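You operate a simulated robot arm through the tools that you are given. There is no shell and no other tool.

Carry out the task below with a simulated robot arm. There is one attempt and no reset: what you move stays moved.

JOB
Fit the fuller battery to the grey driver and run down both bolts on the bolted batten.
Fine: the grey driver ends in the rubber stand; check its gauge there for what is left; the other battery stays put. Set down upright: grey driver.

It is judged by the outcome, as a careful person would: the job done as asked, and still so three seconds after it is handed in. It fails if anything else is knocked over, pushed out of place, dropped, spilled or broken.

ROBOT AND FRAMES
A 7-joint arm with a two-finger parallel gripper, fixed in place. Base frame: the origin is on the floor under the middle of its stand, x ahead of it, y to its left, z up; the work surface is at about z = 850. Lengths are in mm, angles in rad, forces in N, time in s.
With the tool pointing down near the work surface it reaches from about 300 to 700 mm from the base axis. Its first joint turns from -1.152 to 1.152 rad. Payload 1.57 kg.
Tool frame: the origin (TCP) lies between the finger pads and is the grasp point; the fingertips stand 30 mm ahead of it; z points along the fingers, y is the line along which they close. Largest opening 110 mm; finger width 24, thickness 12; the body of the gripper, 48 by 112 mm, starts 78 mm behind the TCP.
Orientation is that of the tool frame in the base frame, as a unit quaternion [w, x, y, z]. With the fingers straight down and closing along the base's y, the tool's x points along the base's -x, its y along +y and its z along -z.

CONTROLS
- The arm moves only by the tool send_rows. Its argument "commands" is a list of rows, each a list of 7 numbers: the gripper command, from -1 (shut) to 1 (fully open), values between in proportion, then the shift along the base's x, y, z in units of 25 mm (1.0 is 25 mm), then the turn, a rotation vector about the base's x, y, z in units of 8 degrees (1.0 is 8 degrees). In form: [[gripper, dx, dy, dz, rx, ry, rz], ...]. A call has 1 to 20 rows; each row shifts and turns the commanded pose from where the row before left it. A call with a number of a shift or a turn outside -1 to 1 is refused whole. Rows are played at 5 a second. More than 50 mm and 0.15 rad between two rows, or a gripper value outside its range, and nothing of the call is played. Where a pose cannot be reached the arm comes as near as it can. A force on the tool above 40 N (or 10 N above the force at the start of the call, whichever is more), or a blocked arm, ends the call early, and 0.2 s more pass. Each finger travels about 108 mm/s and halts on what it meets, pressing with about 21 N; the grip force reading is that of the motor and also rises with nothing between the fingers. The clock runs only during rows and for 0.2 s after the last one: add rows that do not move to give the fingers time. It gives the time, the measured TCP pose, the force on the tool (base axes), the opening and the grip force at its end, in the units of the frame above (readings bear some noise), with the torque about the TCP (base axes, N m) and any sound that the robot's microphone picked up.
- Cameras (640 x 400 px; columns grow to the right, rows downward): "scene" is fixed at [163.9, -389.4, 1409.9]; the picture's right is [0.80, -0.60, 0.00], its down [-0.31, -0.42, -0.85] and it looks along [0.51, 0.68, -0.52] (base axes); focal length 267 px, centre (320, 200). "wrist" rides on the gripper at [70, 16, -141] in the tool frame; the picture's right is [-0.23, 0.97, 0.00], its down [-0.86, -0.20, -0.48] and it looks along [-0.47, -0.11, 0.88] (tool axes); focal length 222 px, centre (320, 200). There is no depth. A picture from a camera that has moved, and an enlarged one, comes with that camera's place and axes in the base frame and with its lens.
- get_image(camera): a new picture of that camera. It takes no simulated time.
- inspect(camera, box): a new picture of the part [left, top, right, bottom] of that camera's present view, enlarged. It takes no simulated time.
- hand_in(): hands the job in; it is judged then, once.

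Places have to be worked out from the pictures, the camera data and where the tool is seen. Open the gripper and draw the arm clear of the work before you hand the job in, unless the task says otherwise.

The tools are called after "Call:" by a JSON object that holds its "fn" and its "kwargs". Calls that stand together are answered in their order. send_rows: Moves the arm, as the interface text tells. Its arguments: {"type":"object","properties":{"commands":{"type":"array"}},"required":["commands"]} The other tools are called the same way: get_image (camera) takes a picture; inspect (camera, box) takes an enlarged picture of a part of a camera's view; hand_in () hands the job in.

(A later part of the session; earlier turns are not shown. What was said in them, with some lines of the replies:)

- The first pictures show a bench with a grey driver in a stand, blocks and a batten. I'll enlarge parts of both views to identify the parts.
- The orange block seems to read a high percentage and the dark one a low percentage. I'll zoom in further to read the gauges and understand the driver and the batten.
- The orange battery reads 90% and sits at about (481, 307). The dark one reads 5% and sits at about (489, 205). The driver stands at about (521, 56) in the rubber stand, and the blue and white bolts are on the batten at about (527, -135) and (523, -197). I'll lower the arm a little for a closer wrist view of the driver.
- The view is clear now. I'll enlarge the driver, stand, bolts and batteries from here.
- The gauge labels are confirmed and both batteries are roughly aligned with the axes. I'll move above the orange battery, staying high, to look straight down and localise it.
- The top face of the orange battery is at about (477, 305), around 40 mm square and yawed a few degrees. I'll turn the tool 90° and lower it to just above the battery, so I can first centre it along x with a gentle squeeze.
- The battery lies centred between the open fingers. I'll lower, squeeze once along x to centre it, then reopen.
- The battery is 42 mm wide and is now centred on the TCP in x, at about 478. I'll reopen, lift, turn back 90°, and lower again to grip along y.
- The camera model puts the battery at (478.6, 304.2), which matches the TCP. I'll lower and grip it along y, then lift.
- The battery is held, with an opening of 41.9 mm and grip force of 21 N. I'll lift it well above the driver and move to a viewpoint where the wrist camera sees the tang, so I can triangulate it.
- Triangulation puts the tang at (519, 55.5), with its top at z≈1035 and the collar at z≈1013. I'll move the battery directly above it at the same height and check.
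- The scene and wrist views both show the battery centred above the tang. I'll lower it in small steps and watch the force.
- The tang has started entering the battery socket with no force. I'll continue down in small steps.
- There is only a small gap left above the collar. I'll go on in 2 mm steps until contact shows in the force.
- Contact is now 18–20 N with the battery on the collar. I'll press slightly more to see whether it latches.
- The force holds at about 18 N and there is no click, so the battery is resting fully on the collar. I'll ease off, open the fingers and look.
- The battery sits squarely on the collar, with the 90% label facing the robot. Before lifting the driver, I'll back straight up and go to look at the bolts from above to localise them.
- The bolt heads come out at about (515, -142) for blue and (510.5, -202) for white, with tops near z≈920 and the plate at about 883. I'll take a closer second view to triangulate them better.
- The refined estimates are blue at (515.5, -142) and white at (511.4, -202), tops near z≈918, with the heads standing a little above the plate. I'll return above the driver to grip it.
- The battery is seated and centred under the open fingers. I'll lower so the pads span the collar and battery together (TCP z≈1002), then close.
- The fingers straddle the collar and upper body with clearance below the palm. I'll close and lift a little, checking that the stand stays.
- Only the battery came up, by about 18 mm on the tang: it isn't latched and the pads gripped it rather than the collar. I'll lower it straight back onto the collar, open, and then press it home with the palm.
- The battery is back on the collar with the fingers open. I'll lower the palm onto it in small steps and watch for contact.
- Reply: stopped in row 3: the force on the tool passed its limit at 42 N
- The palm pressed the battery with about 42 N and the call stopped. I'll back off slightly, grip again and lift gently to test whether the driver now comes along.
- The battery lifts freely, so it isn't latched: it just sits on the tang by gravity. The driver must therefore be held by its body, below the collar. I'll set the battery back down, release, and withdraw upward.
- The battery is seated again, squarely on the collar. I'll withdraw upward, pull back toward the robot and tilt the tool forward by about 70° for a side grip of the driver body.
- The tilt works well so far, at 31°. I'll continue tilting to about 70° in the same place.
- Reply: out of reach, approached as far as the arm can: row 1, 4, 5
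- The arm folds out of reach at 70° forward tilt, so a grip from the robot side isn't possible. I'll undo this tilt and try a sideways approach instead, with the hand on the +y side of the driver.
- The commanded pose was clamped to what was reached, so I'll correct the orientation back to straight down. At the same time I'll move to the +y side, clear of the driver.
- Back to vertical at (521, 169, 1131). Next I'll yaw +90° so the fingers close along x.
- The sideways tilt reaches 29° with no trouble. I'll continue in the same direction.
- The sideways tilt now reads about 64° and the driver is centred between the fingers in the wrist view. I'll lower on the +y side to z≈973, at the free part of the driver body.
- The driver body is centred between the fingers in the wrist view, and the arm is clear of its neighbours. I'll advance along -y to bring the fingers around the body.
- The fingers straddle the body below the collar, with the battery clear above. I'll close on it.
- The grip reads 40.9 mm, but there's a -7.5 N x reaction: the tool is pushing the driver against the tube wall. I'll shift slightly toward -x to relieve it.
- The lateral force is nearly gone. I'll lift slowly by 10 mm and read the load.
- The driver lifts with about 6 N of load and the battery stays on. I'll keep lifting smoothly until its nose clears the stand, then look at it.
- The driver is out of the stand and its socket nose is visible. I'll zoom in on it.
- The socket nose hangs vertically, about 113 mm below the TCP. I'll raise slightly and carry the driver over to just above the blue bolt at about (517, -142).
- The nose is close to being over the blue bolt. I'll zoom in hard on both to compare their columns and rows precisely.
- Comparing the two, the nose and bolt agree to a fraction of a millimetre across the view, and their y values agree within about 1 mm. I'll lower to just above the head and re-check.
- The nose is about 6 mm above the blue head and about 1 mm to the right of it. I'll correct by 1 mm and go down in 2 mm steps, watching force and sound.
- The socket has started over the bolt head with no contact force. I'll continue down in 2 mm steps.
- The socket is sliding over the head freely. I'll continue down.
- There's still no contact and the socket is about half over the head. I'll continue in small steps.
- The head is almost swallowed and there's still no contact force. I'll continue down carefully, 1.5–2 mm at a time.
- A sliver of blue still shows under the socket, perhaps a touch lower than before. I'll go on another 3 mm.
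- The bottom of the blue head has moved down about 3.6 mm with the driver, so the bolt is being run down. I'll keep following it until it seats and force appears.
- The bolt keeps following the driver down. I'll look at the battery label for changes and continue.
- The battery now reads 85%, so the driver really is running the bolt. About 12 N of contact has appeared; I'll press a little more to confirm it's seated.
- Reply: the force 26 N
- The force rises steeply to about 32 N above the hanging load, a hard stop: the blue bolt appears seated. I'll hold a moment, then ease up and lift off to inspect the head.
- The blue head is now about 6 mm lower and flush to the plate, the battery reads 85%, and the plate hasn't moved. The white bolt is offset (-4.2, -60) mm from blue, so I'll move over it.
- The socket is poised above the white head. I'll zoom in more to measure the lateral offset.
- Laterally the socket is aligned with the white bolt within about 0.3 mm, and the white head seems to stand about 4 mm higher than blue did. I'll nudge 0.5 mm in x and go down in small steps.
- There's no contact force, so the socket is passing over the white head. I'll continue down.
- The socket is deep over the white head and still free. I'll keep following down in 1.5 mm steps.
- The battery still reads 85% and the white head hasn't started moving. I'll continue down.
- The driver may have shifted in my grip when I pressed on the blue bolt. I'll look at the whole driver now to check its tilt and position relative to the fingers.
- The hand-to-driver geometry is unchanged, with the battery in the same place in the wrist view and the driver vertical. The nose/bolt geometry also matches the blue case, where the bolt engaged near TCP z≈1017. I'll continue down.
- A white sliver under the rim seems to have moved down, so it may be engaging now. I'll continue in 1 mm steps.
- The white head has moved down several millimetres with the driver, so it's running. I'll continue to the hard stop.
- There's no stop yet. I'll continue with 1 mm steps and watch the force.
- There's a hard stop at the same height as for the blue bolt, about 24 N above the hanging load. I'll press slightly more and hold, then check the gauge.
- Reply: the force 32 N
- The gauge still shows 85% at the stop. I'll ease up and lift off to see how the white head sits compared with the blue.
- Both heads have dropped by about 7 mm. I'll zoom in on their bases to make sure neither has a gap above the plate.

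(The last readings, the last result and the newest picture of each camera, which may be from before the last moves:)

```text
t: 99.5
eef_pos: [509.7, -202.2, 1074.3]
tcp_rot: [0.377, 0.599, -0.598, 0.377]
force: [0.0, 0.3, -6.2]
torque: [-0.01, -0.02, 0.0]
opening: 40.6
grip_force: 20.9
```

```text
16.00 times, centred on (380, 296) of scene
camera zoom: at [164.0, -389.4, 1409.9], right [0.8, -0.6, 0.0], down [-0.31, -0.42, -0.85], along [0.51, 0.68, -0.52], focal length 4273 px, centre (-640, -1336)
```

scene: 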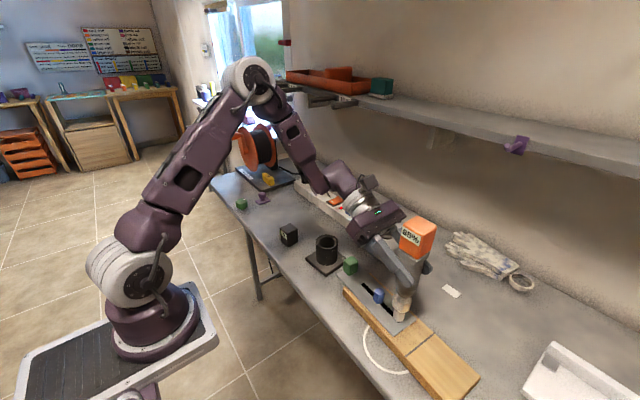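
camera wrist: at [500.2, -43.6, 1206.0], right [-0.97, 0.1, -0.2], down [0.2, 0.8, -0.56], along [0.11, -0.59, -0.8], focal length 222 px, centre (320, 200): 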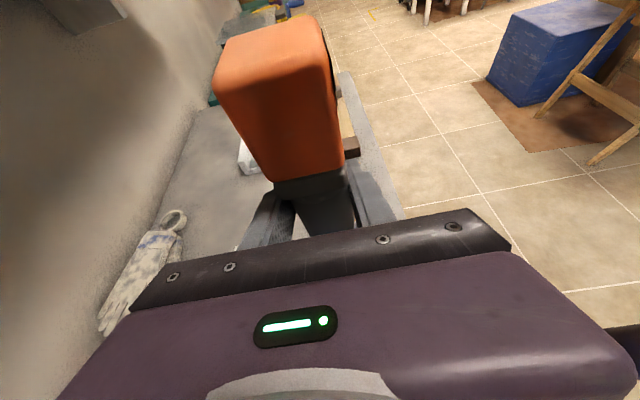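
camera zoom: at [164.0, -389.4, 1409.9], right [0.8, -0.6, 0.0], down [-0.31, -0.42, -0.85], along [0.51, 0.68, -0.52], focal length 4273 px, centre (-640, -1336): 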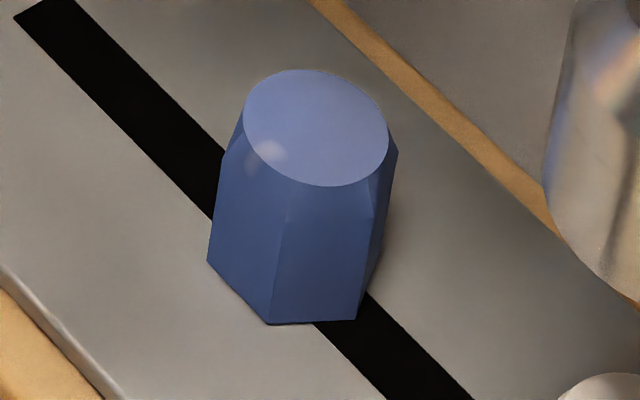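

Both heads sit flush on the plate with no gap. I'll carry the driver back over the rubber stand at about (519, 56), keeping the nose well above the green block and the rim.

Call:
{"fn": "send_rows", "kwargs": {"commands": [[-0.9, 0, 0, 0.3, 0, 0, 0], [-0.9, 0, 0.3, 0.1, 0, 0, 0], [-0.9, 0.0344, 0.6, 0, 0, 0, 0], [-0.9, 0.0344, 0.85, 0, 0, 0, 0], [-0.9, 0.0344, 0.85, 0, 0, 0, 0], [-0.9, 0.0344, 0.85, 0, 0, 0, 0], [-0.9, 0.0344, 0.85, 0, 0, 0, 0], [-0.9, 0.0344, 0.85, 0, 0, 0, 0], [-0.9, 0.0344, 0.85, 0, 0, 0, 0], [-0.9, 0.0344, 0.85, 0, 0, 0, 0], [-0.9, 0.0344, 0.85, 0, 0, 0, 0], [-0.9, 0.0344, 0.85, 0, 0, 0, 0], [-0.9, 0, 0.7, 0, 0, 0, 0], [-0.9, 0, 0.5, 0, 0, 0, 0], [-0.9, 0, 0.3, 0, 0, 0, 0], [-0.9, 0, 0.26, 0, 0, 0, 0], [-0.9, 0, 0, 0, 0, 0, 0], [-0.9, 0, 0, 0, 0, 0, 0]]}}

Call:
{"fn": "inspect", "kwargs": {"camera": "scene", "box": [280, 140, 380, 280]}}

Call:
{"fn": "inspect", "kwargs": {"camera": "scene", "box": [300, 200, 355, 260]}}

```text
t: 103.2
eef_pos: [518.7, 55.6, 1081.6]
tcp_rot: [-0.376, -0.599, 0.599, -0.377]
force: [0.3, 0.2, -5.9]
torque: [0.0, 0.02, 0.01]
opening: 40.7
grip_force: 20.9
```

```text
2.86 times, centred on (330, 210) of scene
camera zoom: at [164.0, -389.4, 1409.9], right [0.8, -0.6, 0.0], down [-0.31, -0.42, -0.85], along [0.51, 0.68, -0.52], focal length 763 px, centre (291, 171)
```

zoom: 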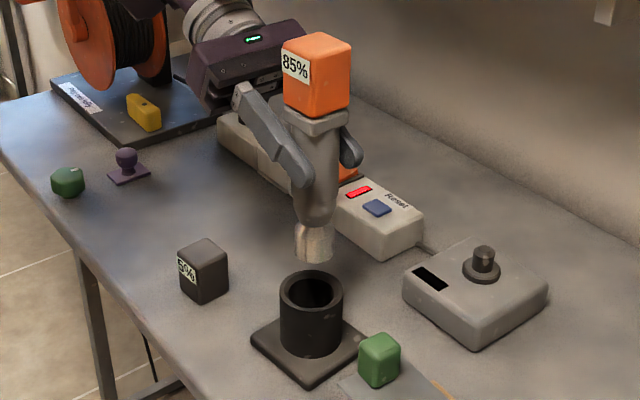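

```text
6.67 times, centred on (328, 230) of scene
camera zoom: at [164.0, -389.4, 1409.9], right [0.8, -0.6, 0.0], down [-0.31, -0.42, -0.85], along [0.51, 0.68, -0.52], focal length 1780 px, centre (270, 0)
```

zoom: 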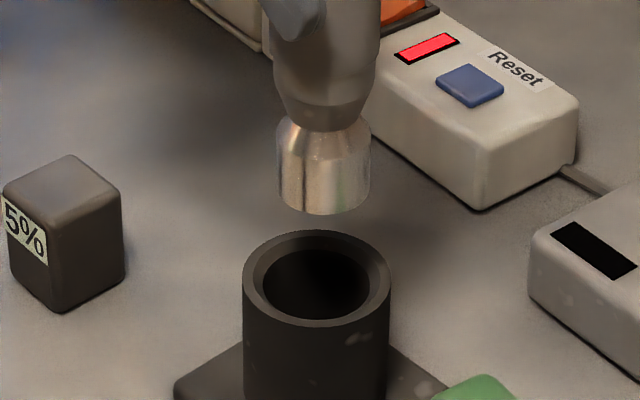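

The nose is about 2.2 mm to the right of the tube centre, as the driver has shifted slightly along the closing axis in the grip. I'll shift x by -2.6 mm and re-check.

Call:
{"fn": "send_rows", "kwargs": {"commands": [[-0.9, -0.104, 0, 0, 0, 0, 0], [-0.9, 0, 0, -0.4, 0, 0, 0], [-0.9, 0, 0, -0.4, 0, 0, 0], [-0.9, 0, 0, 0, 0, 0, 0]]}}

Call:
{"fn": "inspect", "kwargs": {"camera": "scene", "box": [305, 215, 350, 260]}}

```text
t: 104.2
eef_pos: [516.5, 56.5, 1065.2]
tcp_rot: [-0.377, -0.598, 0.598, -0.377]
force: [-1.1, -0.5, -5.4]
torque: [0.03, 0.04, -0.04]
opening: 40.6
grip_force: 20.6
```

```text
8.89 times, centred on (328, 238) of scene
camera zoom: at [164.0, -389.4, 1409.9], right [0.8, -0.6, 0.0], down [-0.31, -0.42, -0.85], along [0.51, 0.68, -0.52], focal length 2374 px, centre (253, -133)
```

zoom: 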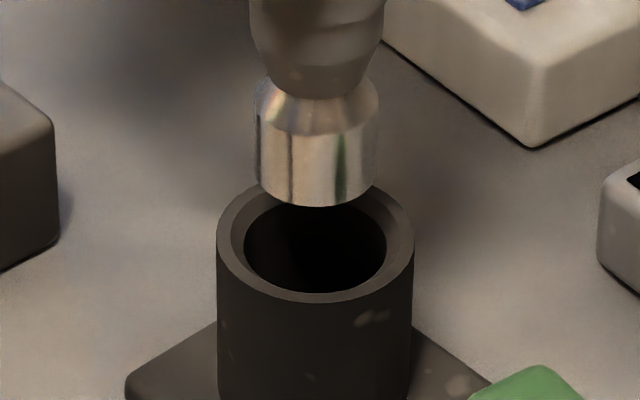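

The nose is now laterally centred on the tube, with about 28 mm of height left. I'll lower it into the stand in moderate steps, watching the force.

Call:
{"fn": "send_rows", "kwargs": {"commands": [[-0.9, 0, 0, -0.4, 0, 0, 0], [-0.9, 0, 0, -0.4, 0, 0, 0], [-0.9, 0, 0, -0.3, 0, 0, 0], [-0.9, 0, 0, -0.2, 0, 0, 0], [-0.9, 0, 0, -0.2, 0, 0, 0], [-0.9, 0, 0, 0, 0, 0, 0]]}}

Call:
{"fn": "inspect", "kwargs": {"camera": "scene", "box": [305, 215, 350, 260]}}

```text
t: 105.7
eef_pos: [517.5, 54.4, 1026.5]
tcp_rot: [-0.377, -0.598, 0.599, -0.376]
force: [-0.2, 1.5, -7.3]
torque: [0.01, -0.01, 0.03]
opening: 40.6
grip_force: 20.8
```

```text
8.89 times, centred on (328, 238) of scene
camera zoom: at [164.0, -389.4, 1409.9], right [0.8, -0.6, 0.0], down [-0.31, -0.42, -0.85], along [0.51, 0.68, -0.52], focal length 2374 px, centre (253, -133)
```

zoom: 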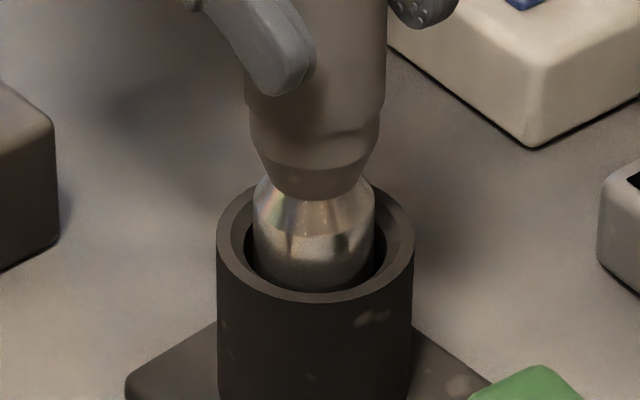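

The nose has entered the tube cleanly with no force. I'll continue down.

Call:
{"fn": "send_rows", "kwargs": {"commands": [[-0.9, 0, 0, -0.3, 0, 0, 0], [-0.9, 0, 0, -0.3, 0, 0, 0], [-0.9, 0, 0, -0.3, 0, 0, 0], [-0.9, 0, 0, -0.3, 0, 0, 0], [-0.9, 0, 0, 0, 0, 0, 0]]}}

Call:
{"fn": "inspect", "kwargs": {"camera": "scene", "box": [295, 165, 365, 265]}}

```text
t: 106.8
eef_pos: [516.8, 54.6, 995.7]
tcp_rot: [-0.377, -0.598, 0.599, -0.376]
force: [0.7, 0.1, -6.6]
torque: [-0.01, 0.0, -0.02]
opening: 40.3
grip_force: 20.7
```

```text
4.00 times, centred on (330, 215) of scene
camera zoom: at [164.0, -389.4, 1409.9], right [0.8, -0.6, 0.0], down [-0.31, -0.42, -0.85], along [0.51, 0.68, -0.52], focal length 1068 px, centre (280, 140)
```

zoom: 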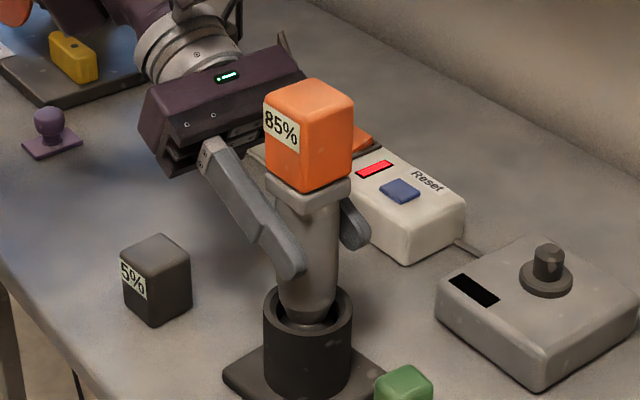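

The descent is free. I'll continue to the seat with progressively smaller steps.

Call:
{"fn": "send_rows", "kwargs": {"commands": [[-0.9, 0, 0, -0.3, 0, 0, 0], [-0.9, 0, 0, -0.2, 0, 0, 0], [-0.9, 0, 0, -0.1, 0, 0, 0], [-0.9, 0, 0, 0, 0, 0, 0]]}}

Call:
{"fn": "send_rows", "kwargs": {"commands": [[-0.9, 0, 0, -0.06, 0, 0, 0], [-0.9, 0, 0, -0.06, 0, 0, 0], [-0.9, 0, 0, -0.06, 0, 0, 0], [-0.9, 0, 0, 0, 0, 0, 0]]}}

```text
t: 107.8
eef_pos: [515.8, 55.8, 980.2]
tcp_rot: [0.376, 0.599, -0.598, 0.377]
force: [0.9, -0.2, -6.4]
torque: [-0.01, 0.01, -0.01]
opening: 40.6
grip_force: 21.0
```

```text
t: 108.8
eef_pos: [516.2, 55.6, 977.5]
tcp_rot: [-0.377, -0.598, 0.598, -0.377]
force: [0.1, -0.3, -6.4]
torque: [0.04, -0.06, 0.01]
opening: 40.4
grip_force: 20.8
```

Still hanging freely at 977. I'll go on in 1 mm steps to contact.

Call:
{"fn": "send_rows", "kwargs": {"commands": [[-0.9, 0, 0, -0.04, 0, 0, 0], [-0.9, 0, 0, -0.04, 0, 0, 0], [-0.9, 0, 0, -0.04, 0, 0, 0], [-0.9, 0, 0, 0, 0, 0, 0]]}}

Call:
{"fn": "inspect", "kwargs": {"camera": "scene", "box": [295, 165, 365, 265]}}

```text
t: 109.8
eef_pos: [516.8, 54.7, 975.5]
tcp_rot: [-0.377, -0.598, 0.599, -0.377]
force: [-2.3, 1.9, 6.9]
torque: [0.47, 0.34, 0.05]
opening: 40.5
grip_force: 21.0
```

```text
4.00 times, centred on (330, 215) of scene
camera zoom: at [163.7, -389.3, 1409.9], right [0.8, -0.6, 0.0], down [-0.31, -0.42, -0.85], along [0.51, 0.68, -0.52], focal length 1068 px, centre (280, 140)
```

zoom: 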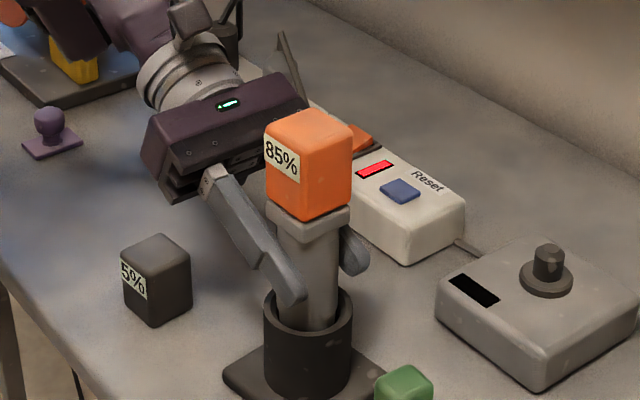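

The driver is seated at the same height as originally, with contact at TCP z≈975. I'll ease off slightly and open the fingers.

Call:
{"fn": "send_rows", "kwargs": {"commands": [[-0.9, 0, 0, 0.03, 0, 0, 0], [-0.6, 0, 0, 0, 0, 0, 0], [-0.2, 0, 0, 0, 0, 0, 0], [0.2, 0, 0, 0, 0, 0, 0], [0.6, 0, 0, 0, 0, 0, 0], [0.6, 0, 0, 0, 0, 0, 0], [0.6, 0, 0, 0, 0, 0, 0]]}}

Call:
{"fn": "inspect", "kwargs": {"camera": "scene", "box": [295, 165, 365, 265]}}

Call:
{"fn": "get_image", "kwargs": {"camera": "wrist"}}

```text
t: 111.5
eef_pos: [516.0, 55.7, 975.2]
tcp_rot: [0.377, 0.599, -0.598, 0.377]
force: [-1.0, 0.3, -0.6]
torque: [0.0, -0.02, 0.01]
opening: 88.1
grip_force: 0.0
```

```text
4.00 times, centred on (330, 215) of scene
camera zoom: at [163.9, -389.4, 1409.9], right [0.8, -0.6, 0.0], down [-0.31, -0.42, -0.85], along [0.51, 0.68, -0.52], focal length 1068 px, centre (280, 140)
```

zoom: 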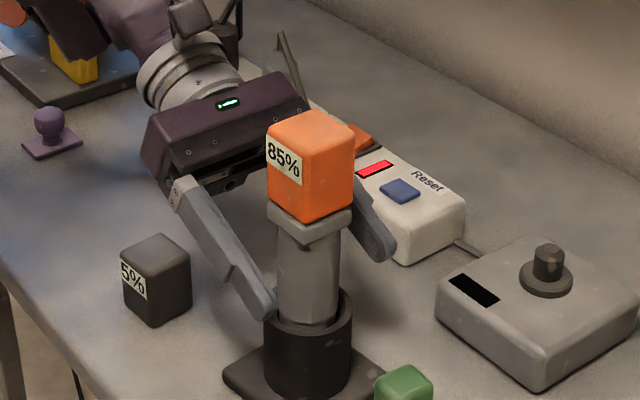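

```text
taken
camera wrist: at [501.2, 153.5, 1098.0], right [-0.97, 0.1, -0.2], down [0.2, 0.8, -0.56], along [0.11, -0.59, -0.8], focal length 222 px, centre (320, 200)
```

wrist: 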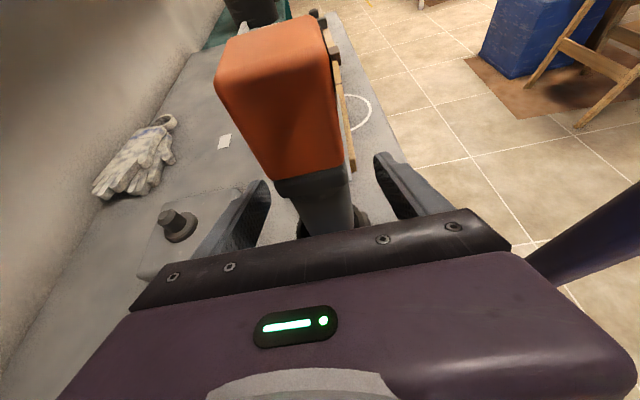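

The driver stands upright in the stand with the battery on, and the fingers are open. I'll back straight out along +y, the same way I came in.

Call:
{"fn": "send_rows", "kwargs": {"commands": [[0.6, 0, 0.4, 0, 0, 0, 0], [0.6, 0, 0.65, 0, 0, 0, 0], [0.6, 0, 0.65, 0, 0, 0, 0], [0.6, 0, 0.65, 0, 0, 0, 0], [0.6, 0, 0.65, 0, 0, 0, 0], [0.6, 0, 0.65, 0, 0, 0, 0], [0.6, 0, 0.65, 0, 0, 0, 0], [0.6, 0, 0.3, 0, 0, 0, 0], [0.6, 0, 0, 0, 0, 0, 0]]}}

Call:
{"fn": "inspect", "kwargs": {"camera": "scene", "box": [270, 150, 370, 280]}}

```text
t: 113.5
eef_pos: [516.9, 171.7, 974.7]
tcp_rot: [-0.377, -0.598, 0.599, -0.376]
force: [-0.1, 0.3, 0.4]
torque: [-0.02, 0.0, -0.02]
opening: 87.8
grip_force: 0.1
```

```text
3.08 times, centred on (320, 215) of scene
camera zoom: at [163.9, -389.4, 1409.9], right [0.8, -0.6, 0.0], down [-0.31, -0.42, -0.85], along [0.51, 0.68, -0.52], focal length 822 px, centre (320, 154)
```

zoom: 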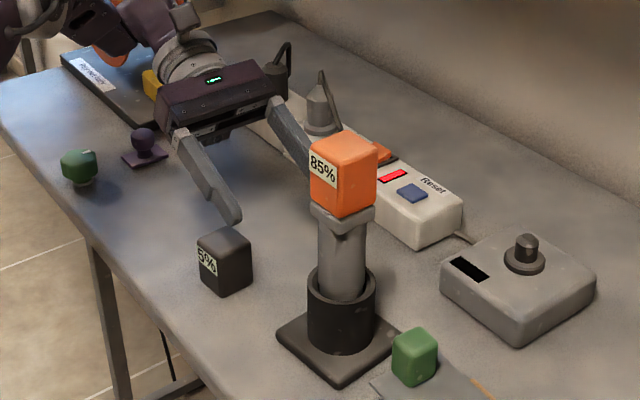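

Clear of the driver. I'll raise the hand and straighten the tool, then go to look at the bolts and the gauge from above.

Call:
{"fn": "send_rows", "kwargs": {"commands": [[0.6, 0, 0, 0.9, 0, 0, 0], [0.6, 0, 0, 0.9, 0, 0, 0], [0.6, 0, 0, 0.9, 0, 0, 0], [0.6, 0, 0, 0.9, 0, 0, 0], [0.6, 0, 0, 0.9, 0, 0, 0], [0.6, 0, 0, 0.9, 0, 0, 0], [0.6, 0, 0, 0.9, 0, 0, 0], [0.6, 0, 0, 0, 0.9, 0, 0], [0.6, 0, 0, 0, 0.9, 0, 0], [0.6, 0, 0, 0, 0.9, 0, 0], [0.6, 0, 0, 0, 0.9, 0, 0], [0.6, 0, 0, 0, 0.9, 0, 0], [0.6, 0, 0, 0, 0.9, 0, 0], [0.6, 0, 0, 0, 0.9, 0, 0], [0.6, 0, 0, 0, 0.9, 0, 0], [0.6, 0, 0, 0, 0.85, 0, 0], [0.6, 0, 0, 0, 0, 0, 0]]}}

Call:
{"fn": "get_image", "kwargs": {"camera": "scene"}}

```text
t: 117.0
eef_pos: [516.1, 170.6, 1132.2]
tcp_rot: [-0.001, 0.708, -0.707, 0.0]
force: [-0.5, 1.1, -0.6]
torque: [0.02, 0.0, 0.0]
opening: 88.2
grip_force: 0.1
```

```text
taken
```

scene: 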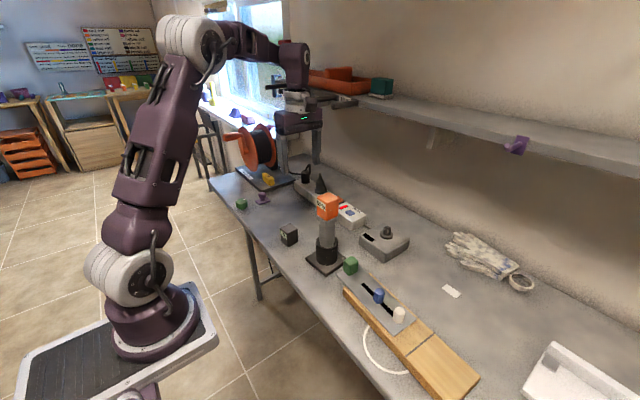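

Next I'll yaw the tool back and retreat toward the robot, so the wrist camera can see the gauge and the bolts.

Call:
{"fn": "send_rows", "kwargs": {"commands": [[0.6, -0.4, 0, 0.2, 0, 0, -0.9375], [0.6, -0.4, 0, 0.2, 0, 0, -0.9375], [0.6, -0.4, 0, 0.2, 0, 0, -0.9375], [0.6, -0.4, 0, 0.2, 0, 0, -0.9375], [0.6, -0.4, -0.2, 0, 0, 0, -0.9375], [0.6, -0.4, -0.4, 0, 0, 0, -0.9375], [0.6, -0.4, -0.6, 0, 0, 0, -0.9375], [0.6, -0.4, -0.7, 0, 0, 0, -0.9375], [0.6, -0.4, -0.8, 0, 0, 0, -0.9375], [0.6, -0.4, -0.8, 0, 0, 0, -0.9375], [0.6, -0.4, -0.8, 0, 0, 0, -0.9375], [0.6, 0, -0.5, 0, 0, 0, -0.9375], [0.6, 0, 0, 0, 0, 0, 0], [0.6, 0, 0, 0, 0, 0, 0]]}}

Call:
{"fn": "get_image", "kwargs": {"camera": "wrist"}}

Call:
{"fn": "get_image", "kwargs": {"camera": "scene"}}

```text
t: 120.0
eef_pos: [407.0, 50.5, 1151.7]
tcp_rot: [-0.001, 0.001, 1.0, 0.001]
force: [-0.8, 0.4, -0.5]
torque: [0.01, 0.03, 0.02]
opening: 87.8
grip_force: 0.0
```

```text
taken
camera wrist: at [336.8, 67.1, 1292.6], right [0.23, 0.97, 0.0], down [0.85, -0.2, 0.48], along [0.47, -0.11, -0.88], focal length 222 px, centre (320, 200)
```

wrist: 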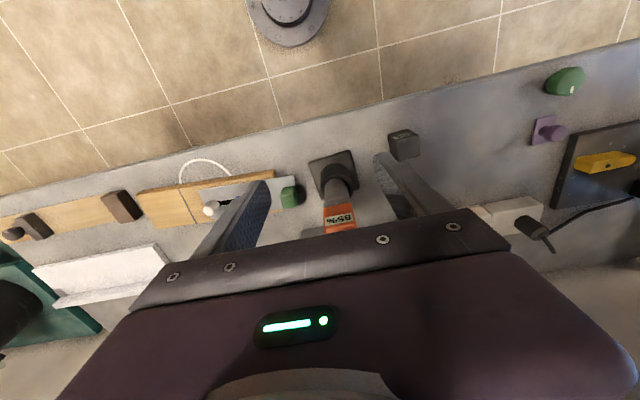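

```text
taken
```

scene: 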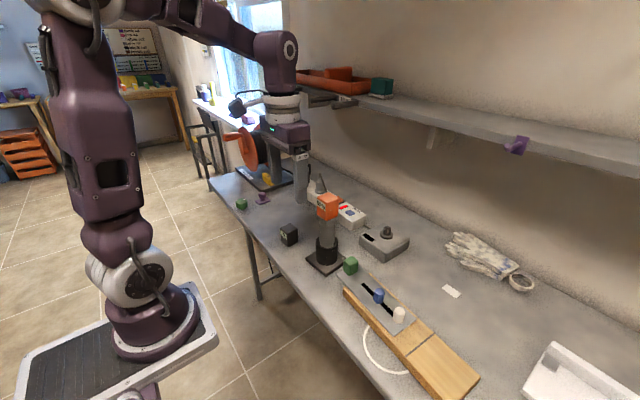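

I'll read the gauge close up from both cameras, and check the driver, the 5% battery, the bolts and the plate.

Call:
{"fn": "inspect", "kwargs": {"camera": "scene", "box": [300, 180, 360, 280]}}

Call:
{"fn": "inspect", "kwargs": {"camera": "wrist", "box": [290, 140, 390, 240]}}

Call:
{"fn": "inspect", "kwargs": {"camera": "scene", "box": [255, 200, 305, 250]}}

Call:
{"fn": "inspect", "kwargs": {"camera": "scene", "box": [350, 260, 430, 340]}}

Call:
{"fn": "inspect", "kwargs": {"camera": "scene", "box": [315, 190, 345, 220]}}

```text
4.00 times, centred on (330, 230) of scene
camera zoom: at [163.9, -389.4, 1409.9], right [0.8, -0.6, 0.0], down [-0.31, -0.42, -0.85], along [0.51, 0.68, -0.52], focal length 1068 px, centre (280, 80)
```

zoom: 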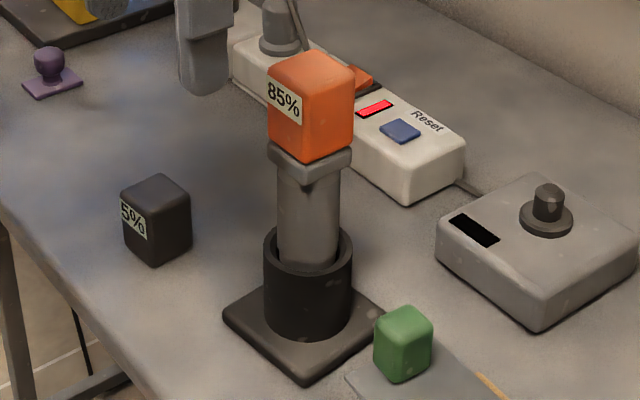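

```text
4.00 times, centred on (340, 190) of wrist
camera zoom: at [336.8, 67.1, 1292.6], right [0.23, 0.97, 0.0], down [0.85, -0.2, 0.48], along [0.47, -0.11, -0.88], focal length 888 px, centre (240, 240)
```

zoom: 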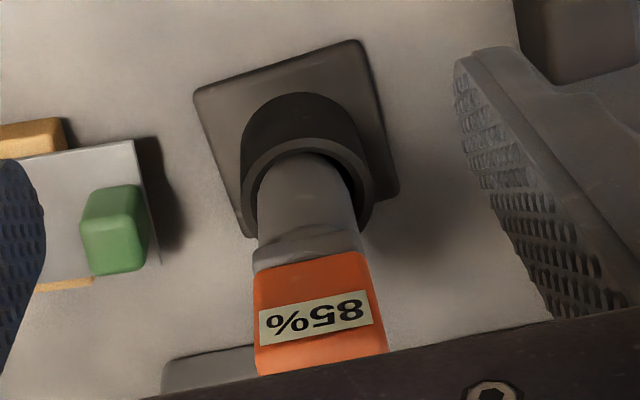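

```text
8.00 times, centred on (280, 225) of scene
camera zoom: at [163.9, -389.4, 1409.9], right [0.8, -0.6, 0.0], down [-0.31, -0.42, -0.85], along [0.51, 0.68, -0.52], focal length 2136 px, centre (640, 0)
```

zoom: 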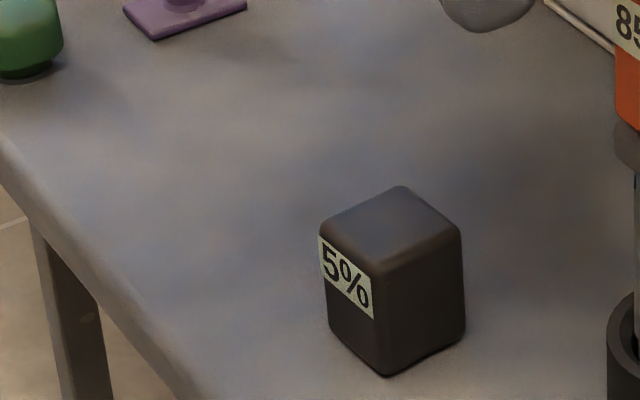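

```text
5.00 times, centred on (390, 300) of scene
camera zoom: at [163.9, -389.4, 1409.9], right [0.8, -0.6, 0.0], down [-0.31, -0.42, -0.85], along [0.51, 0.68, -0.52], focal length 1335 px, centre (-30, -300)
```

zoom: 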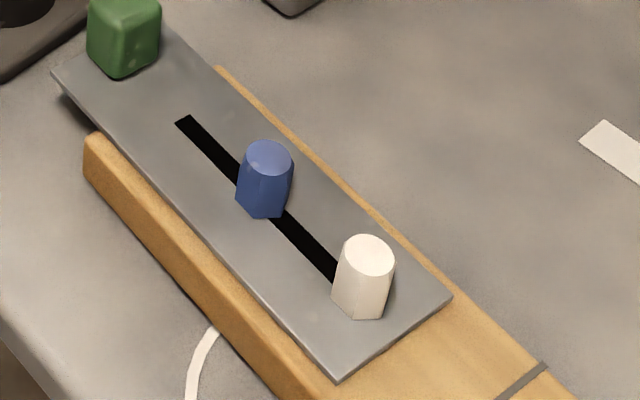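

```text
13.33 times, centred on (330, 205) of scene
camera zoom: at [163.9, -389.4, 1409.9], right [0.8, -0.6, 0.0], down [-0.31, -0.42, -0.85], along [0.51, 0.68, -0.52], focal length 3561 px, centre (187, 133)
```

zoom: 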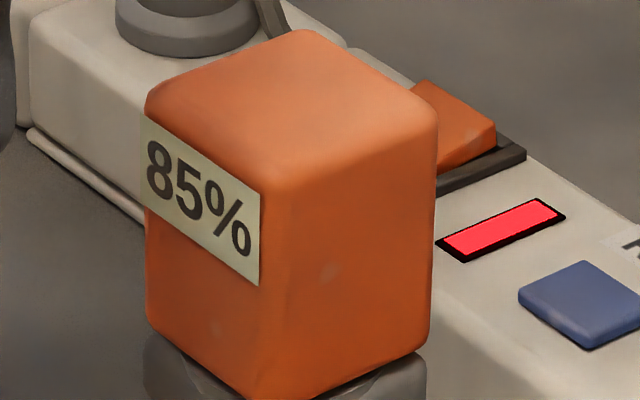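

The gauge in the stand reads 85% from both cameras, and the 5% battery, plate and green block are where they were. I'll take one more close wrist look at the bolts, from the same pose as before, to confirm both are fully down.

Call:
{"fn": "send_rows", "kwargs": {"commands": [[0.6, 0.2, -0.892, 0, 0, 0, 0], [0.6, 0.2, -0.892, 0, 0, 0, 0], [0.6, 0.2, -0.892, 0, 0, 0, 0], [0.6, 0.38, -0.892, 0, 0, 0, 0], [0.6, 0.4, -0.892, 0, 0, 0, 0], [0.6, 0.4, -0.892, 0, 0, 0, 0], [0.6, 0.4, -0.892, 0, 0, 0, 0], [0.6, 0.4, -0.892, 0, 0, 0, 0], [0.6, 0.4, -0.892, 0, 0, 0, 0], [0.6, 0.4, -0.892, 0, 0, 0, 0], [1, 0, 0, -0.9125, 0, 0, 0], [1, 0, 0, -0.9125, 0, 0, 0], [1, 0, 0, -0.9125, 0, 0, 0], [1, 0, 0, -0.9125, 0, 0, 0], [1, 0, 0, 0, 0, 0, 0], [1, 0, 0, 0, 0, 0, 0]]}}

Call:
{"fn": "inspect", "kwargs": {"camera": "wrist", "box": [260, 110, 400, 210]}}

Call:
{"fn": "inspect", "kwargs": {"camera": "wrist", "box": [290, 135, 350, 175]}}

```text
t: 123.5
eef_pos: [491.6, -171.8, 1061.0]
tcp_rot: [0.0, 0.0, 1.0, 0.0]
force: [0.0, 0.1, 0.1]
torque: [-0.04, 0.01, -0.05]
opening: 109.8
grip_force: 0.0
```

```text
4.00 times, centred on (330, 160) of wrist
camera zoom: at [422.1, -155.3, 1201.9], right [0.23, 0.97, 0.0], down [0.85, -0.2, 0.48], along [0.47, -0.11, -0.88], focal length 888 px, centre (280, 360)
```

zoom: 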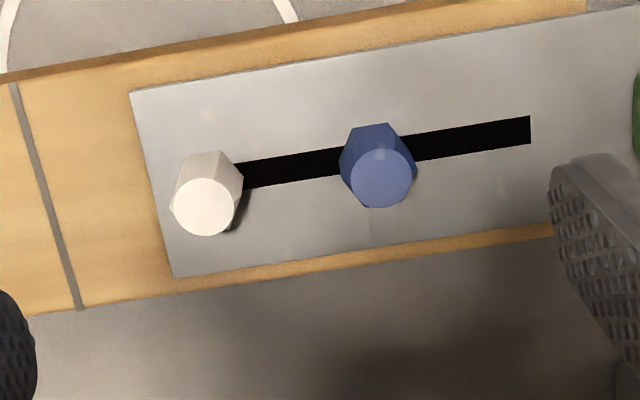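

```text
10.00 times, centred on (320, 155) of wrist
camera zoom: at [422.1, -155.3, 1201.9], right [0.23, 0.97, 0.0], down [0.85, -0.2, 0.48], along [0.47, -0.11, -0.88], focal length 2221 px, centre (320, 650)
```

zoom: 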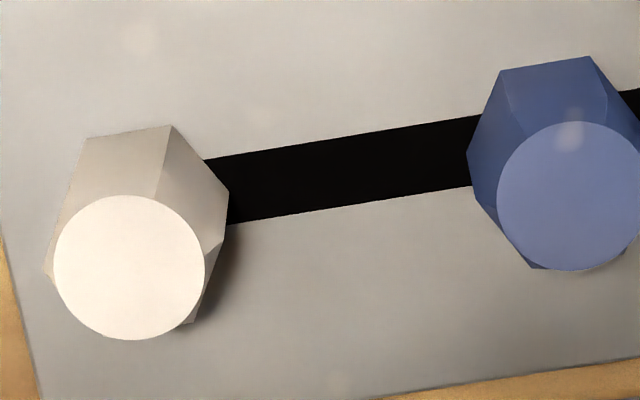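

Both heads are equally down and flush with the plate. I'll lift the open gripper clear and retreat to the starting area before handing in.

Call:
{"fn": "send_rows", "kwargs": {"commands": [[1, 0, 0, 0.9, 0, 0, 0], [1, 0, 0, 0.9, 0, 0, 0], [1, -0.3, 0, 0.9, 0, 0, 0], [1, -0.4, 0, 0.9, 0, 0, 0], [1, -0.4, 0, 0.9, 0, 0, 0], [1, -0.4, 0.3, 0.9, 0, 0, 0], [1, -0.4, 0.6, 0.9, 0, 0, 0], [1, -0.4, 0.8, 0.9, 0, 0, 0], [1, -0.4, 0.8, 0.9, 0, 0, 0], [1, -0.4, 0.8, 0.5, 0, 0, 0], [1, -0.3, 0.8, 0, 0, 0, 0], [1, 0, 0.8, 0, 0, 0, 0], [1, 0, 0, 0, 0, 0, 0], [1, 0, 0, 0, 0, 0, 0]]}}

Call:
{"fn": "get_image", "kwargs": {"camera": "scene"}}

Call:
{"fn": "inspect", "kwargs": {"camera": "scene", "box": [220, 150, 420, 275]}}

```text
t: 126.5
eef_pos: [405.9, -49.2, 1276.4]
tcp_rot: [0.001, 0.0, 1.0, -0.001]
force: [-0.7, -0.7, 1.0]
torque: [0.0, 0.03, 0.0]
opening: 110.1
grip_force: 0.0
```

```text
taken
```

scene: 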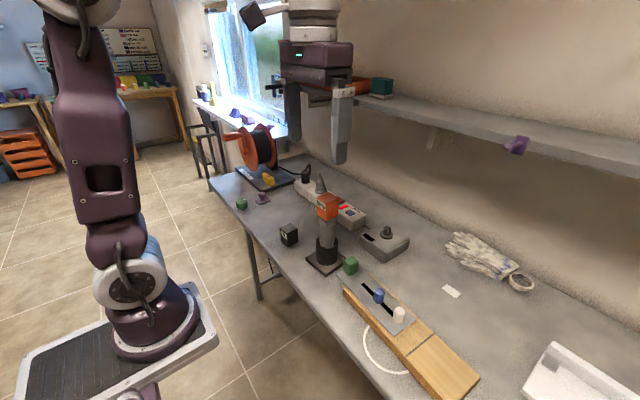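

```text
3.20 times, centred on (320, 212) of scene
camera zoom: at [163.9, -389.4, 1409.9], right [0.8, -0.6, 0.0], down [-0.31, -0.42, -0.85], along [0.51, 0.68, -0.52], focal length 855 px, centre (320, 160)
```

zoom: 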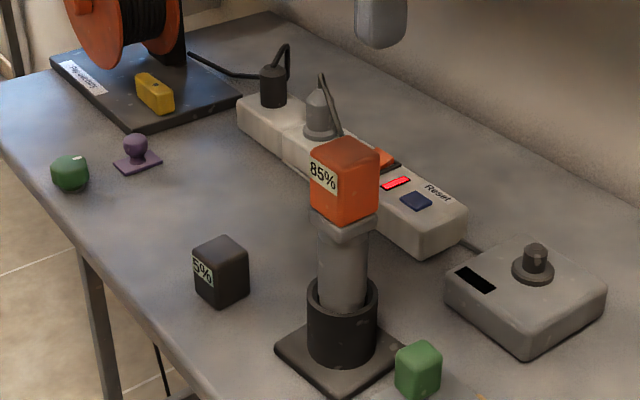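

Everything stands where it should. The driver is upright in the rubber stand with its gauge at 85%, the 5% battery is untouched, both bolts are down, and the arm is clear with the gripper open. I'm handing in.

Call:
{"fn": "hand_in", "kwargs": {}}

```text
The job is handed in.
```

The orange 90% battery is fitted to the grey driver, and both bolts on the batten, blue and white, are run down. I've handed the job in; no verdict came back with it.

- **Bolts:** both heads dropped about 7 mm to a hard stop and now sit flush on the plate, seen from both cameras. The microphone reported no sound while either bolt ran.
- **Gauge:** the driver stands upright in the rubber stand and its gauge reads 85%. It dropped from 90% during the blue bolt and didn't change for the white one. The white bolt moved freely and seated at the same depth as the blue one, so I take it as driven.
- **Battery fit:** the battery isn't latched. It sits on the driver's stub (the post on top) under its own weight and lifts off easily. On my first try at lifting the driver, the battery came up about 18 mm on its own, so I reseated it and gripped the driver by its body instead.
- **Everything else:** the 5% battery, the plate, the green block and the other items looked unmoved in the final views. The arm is clear and the gripper is open.
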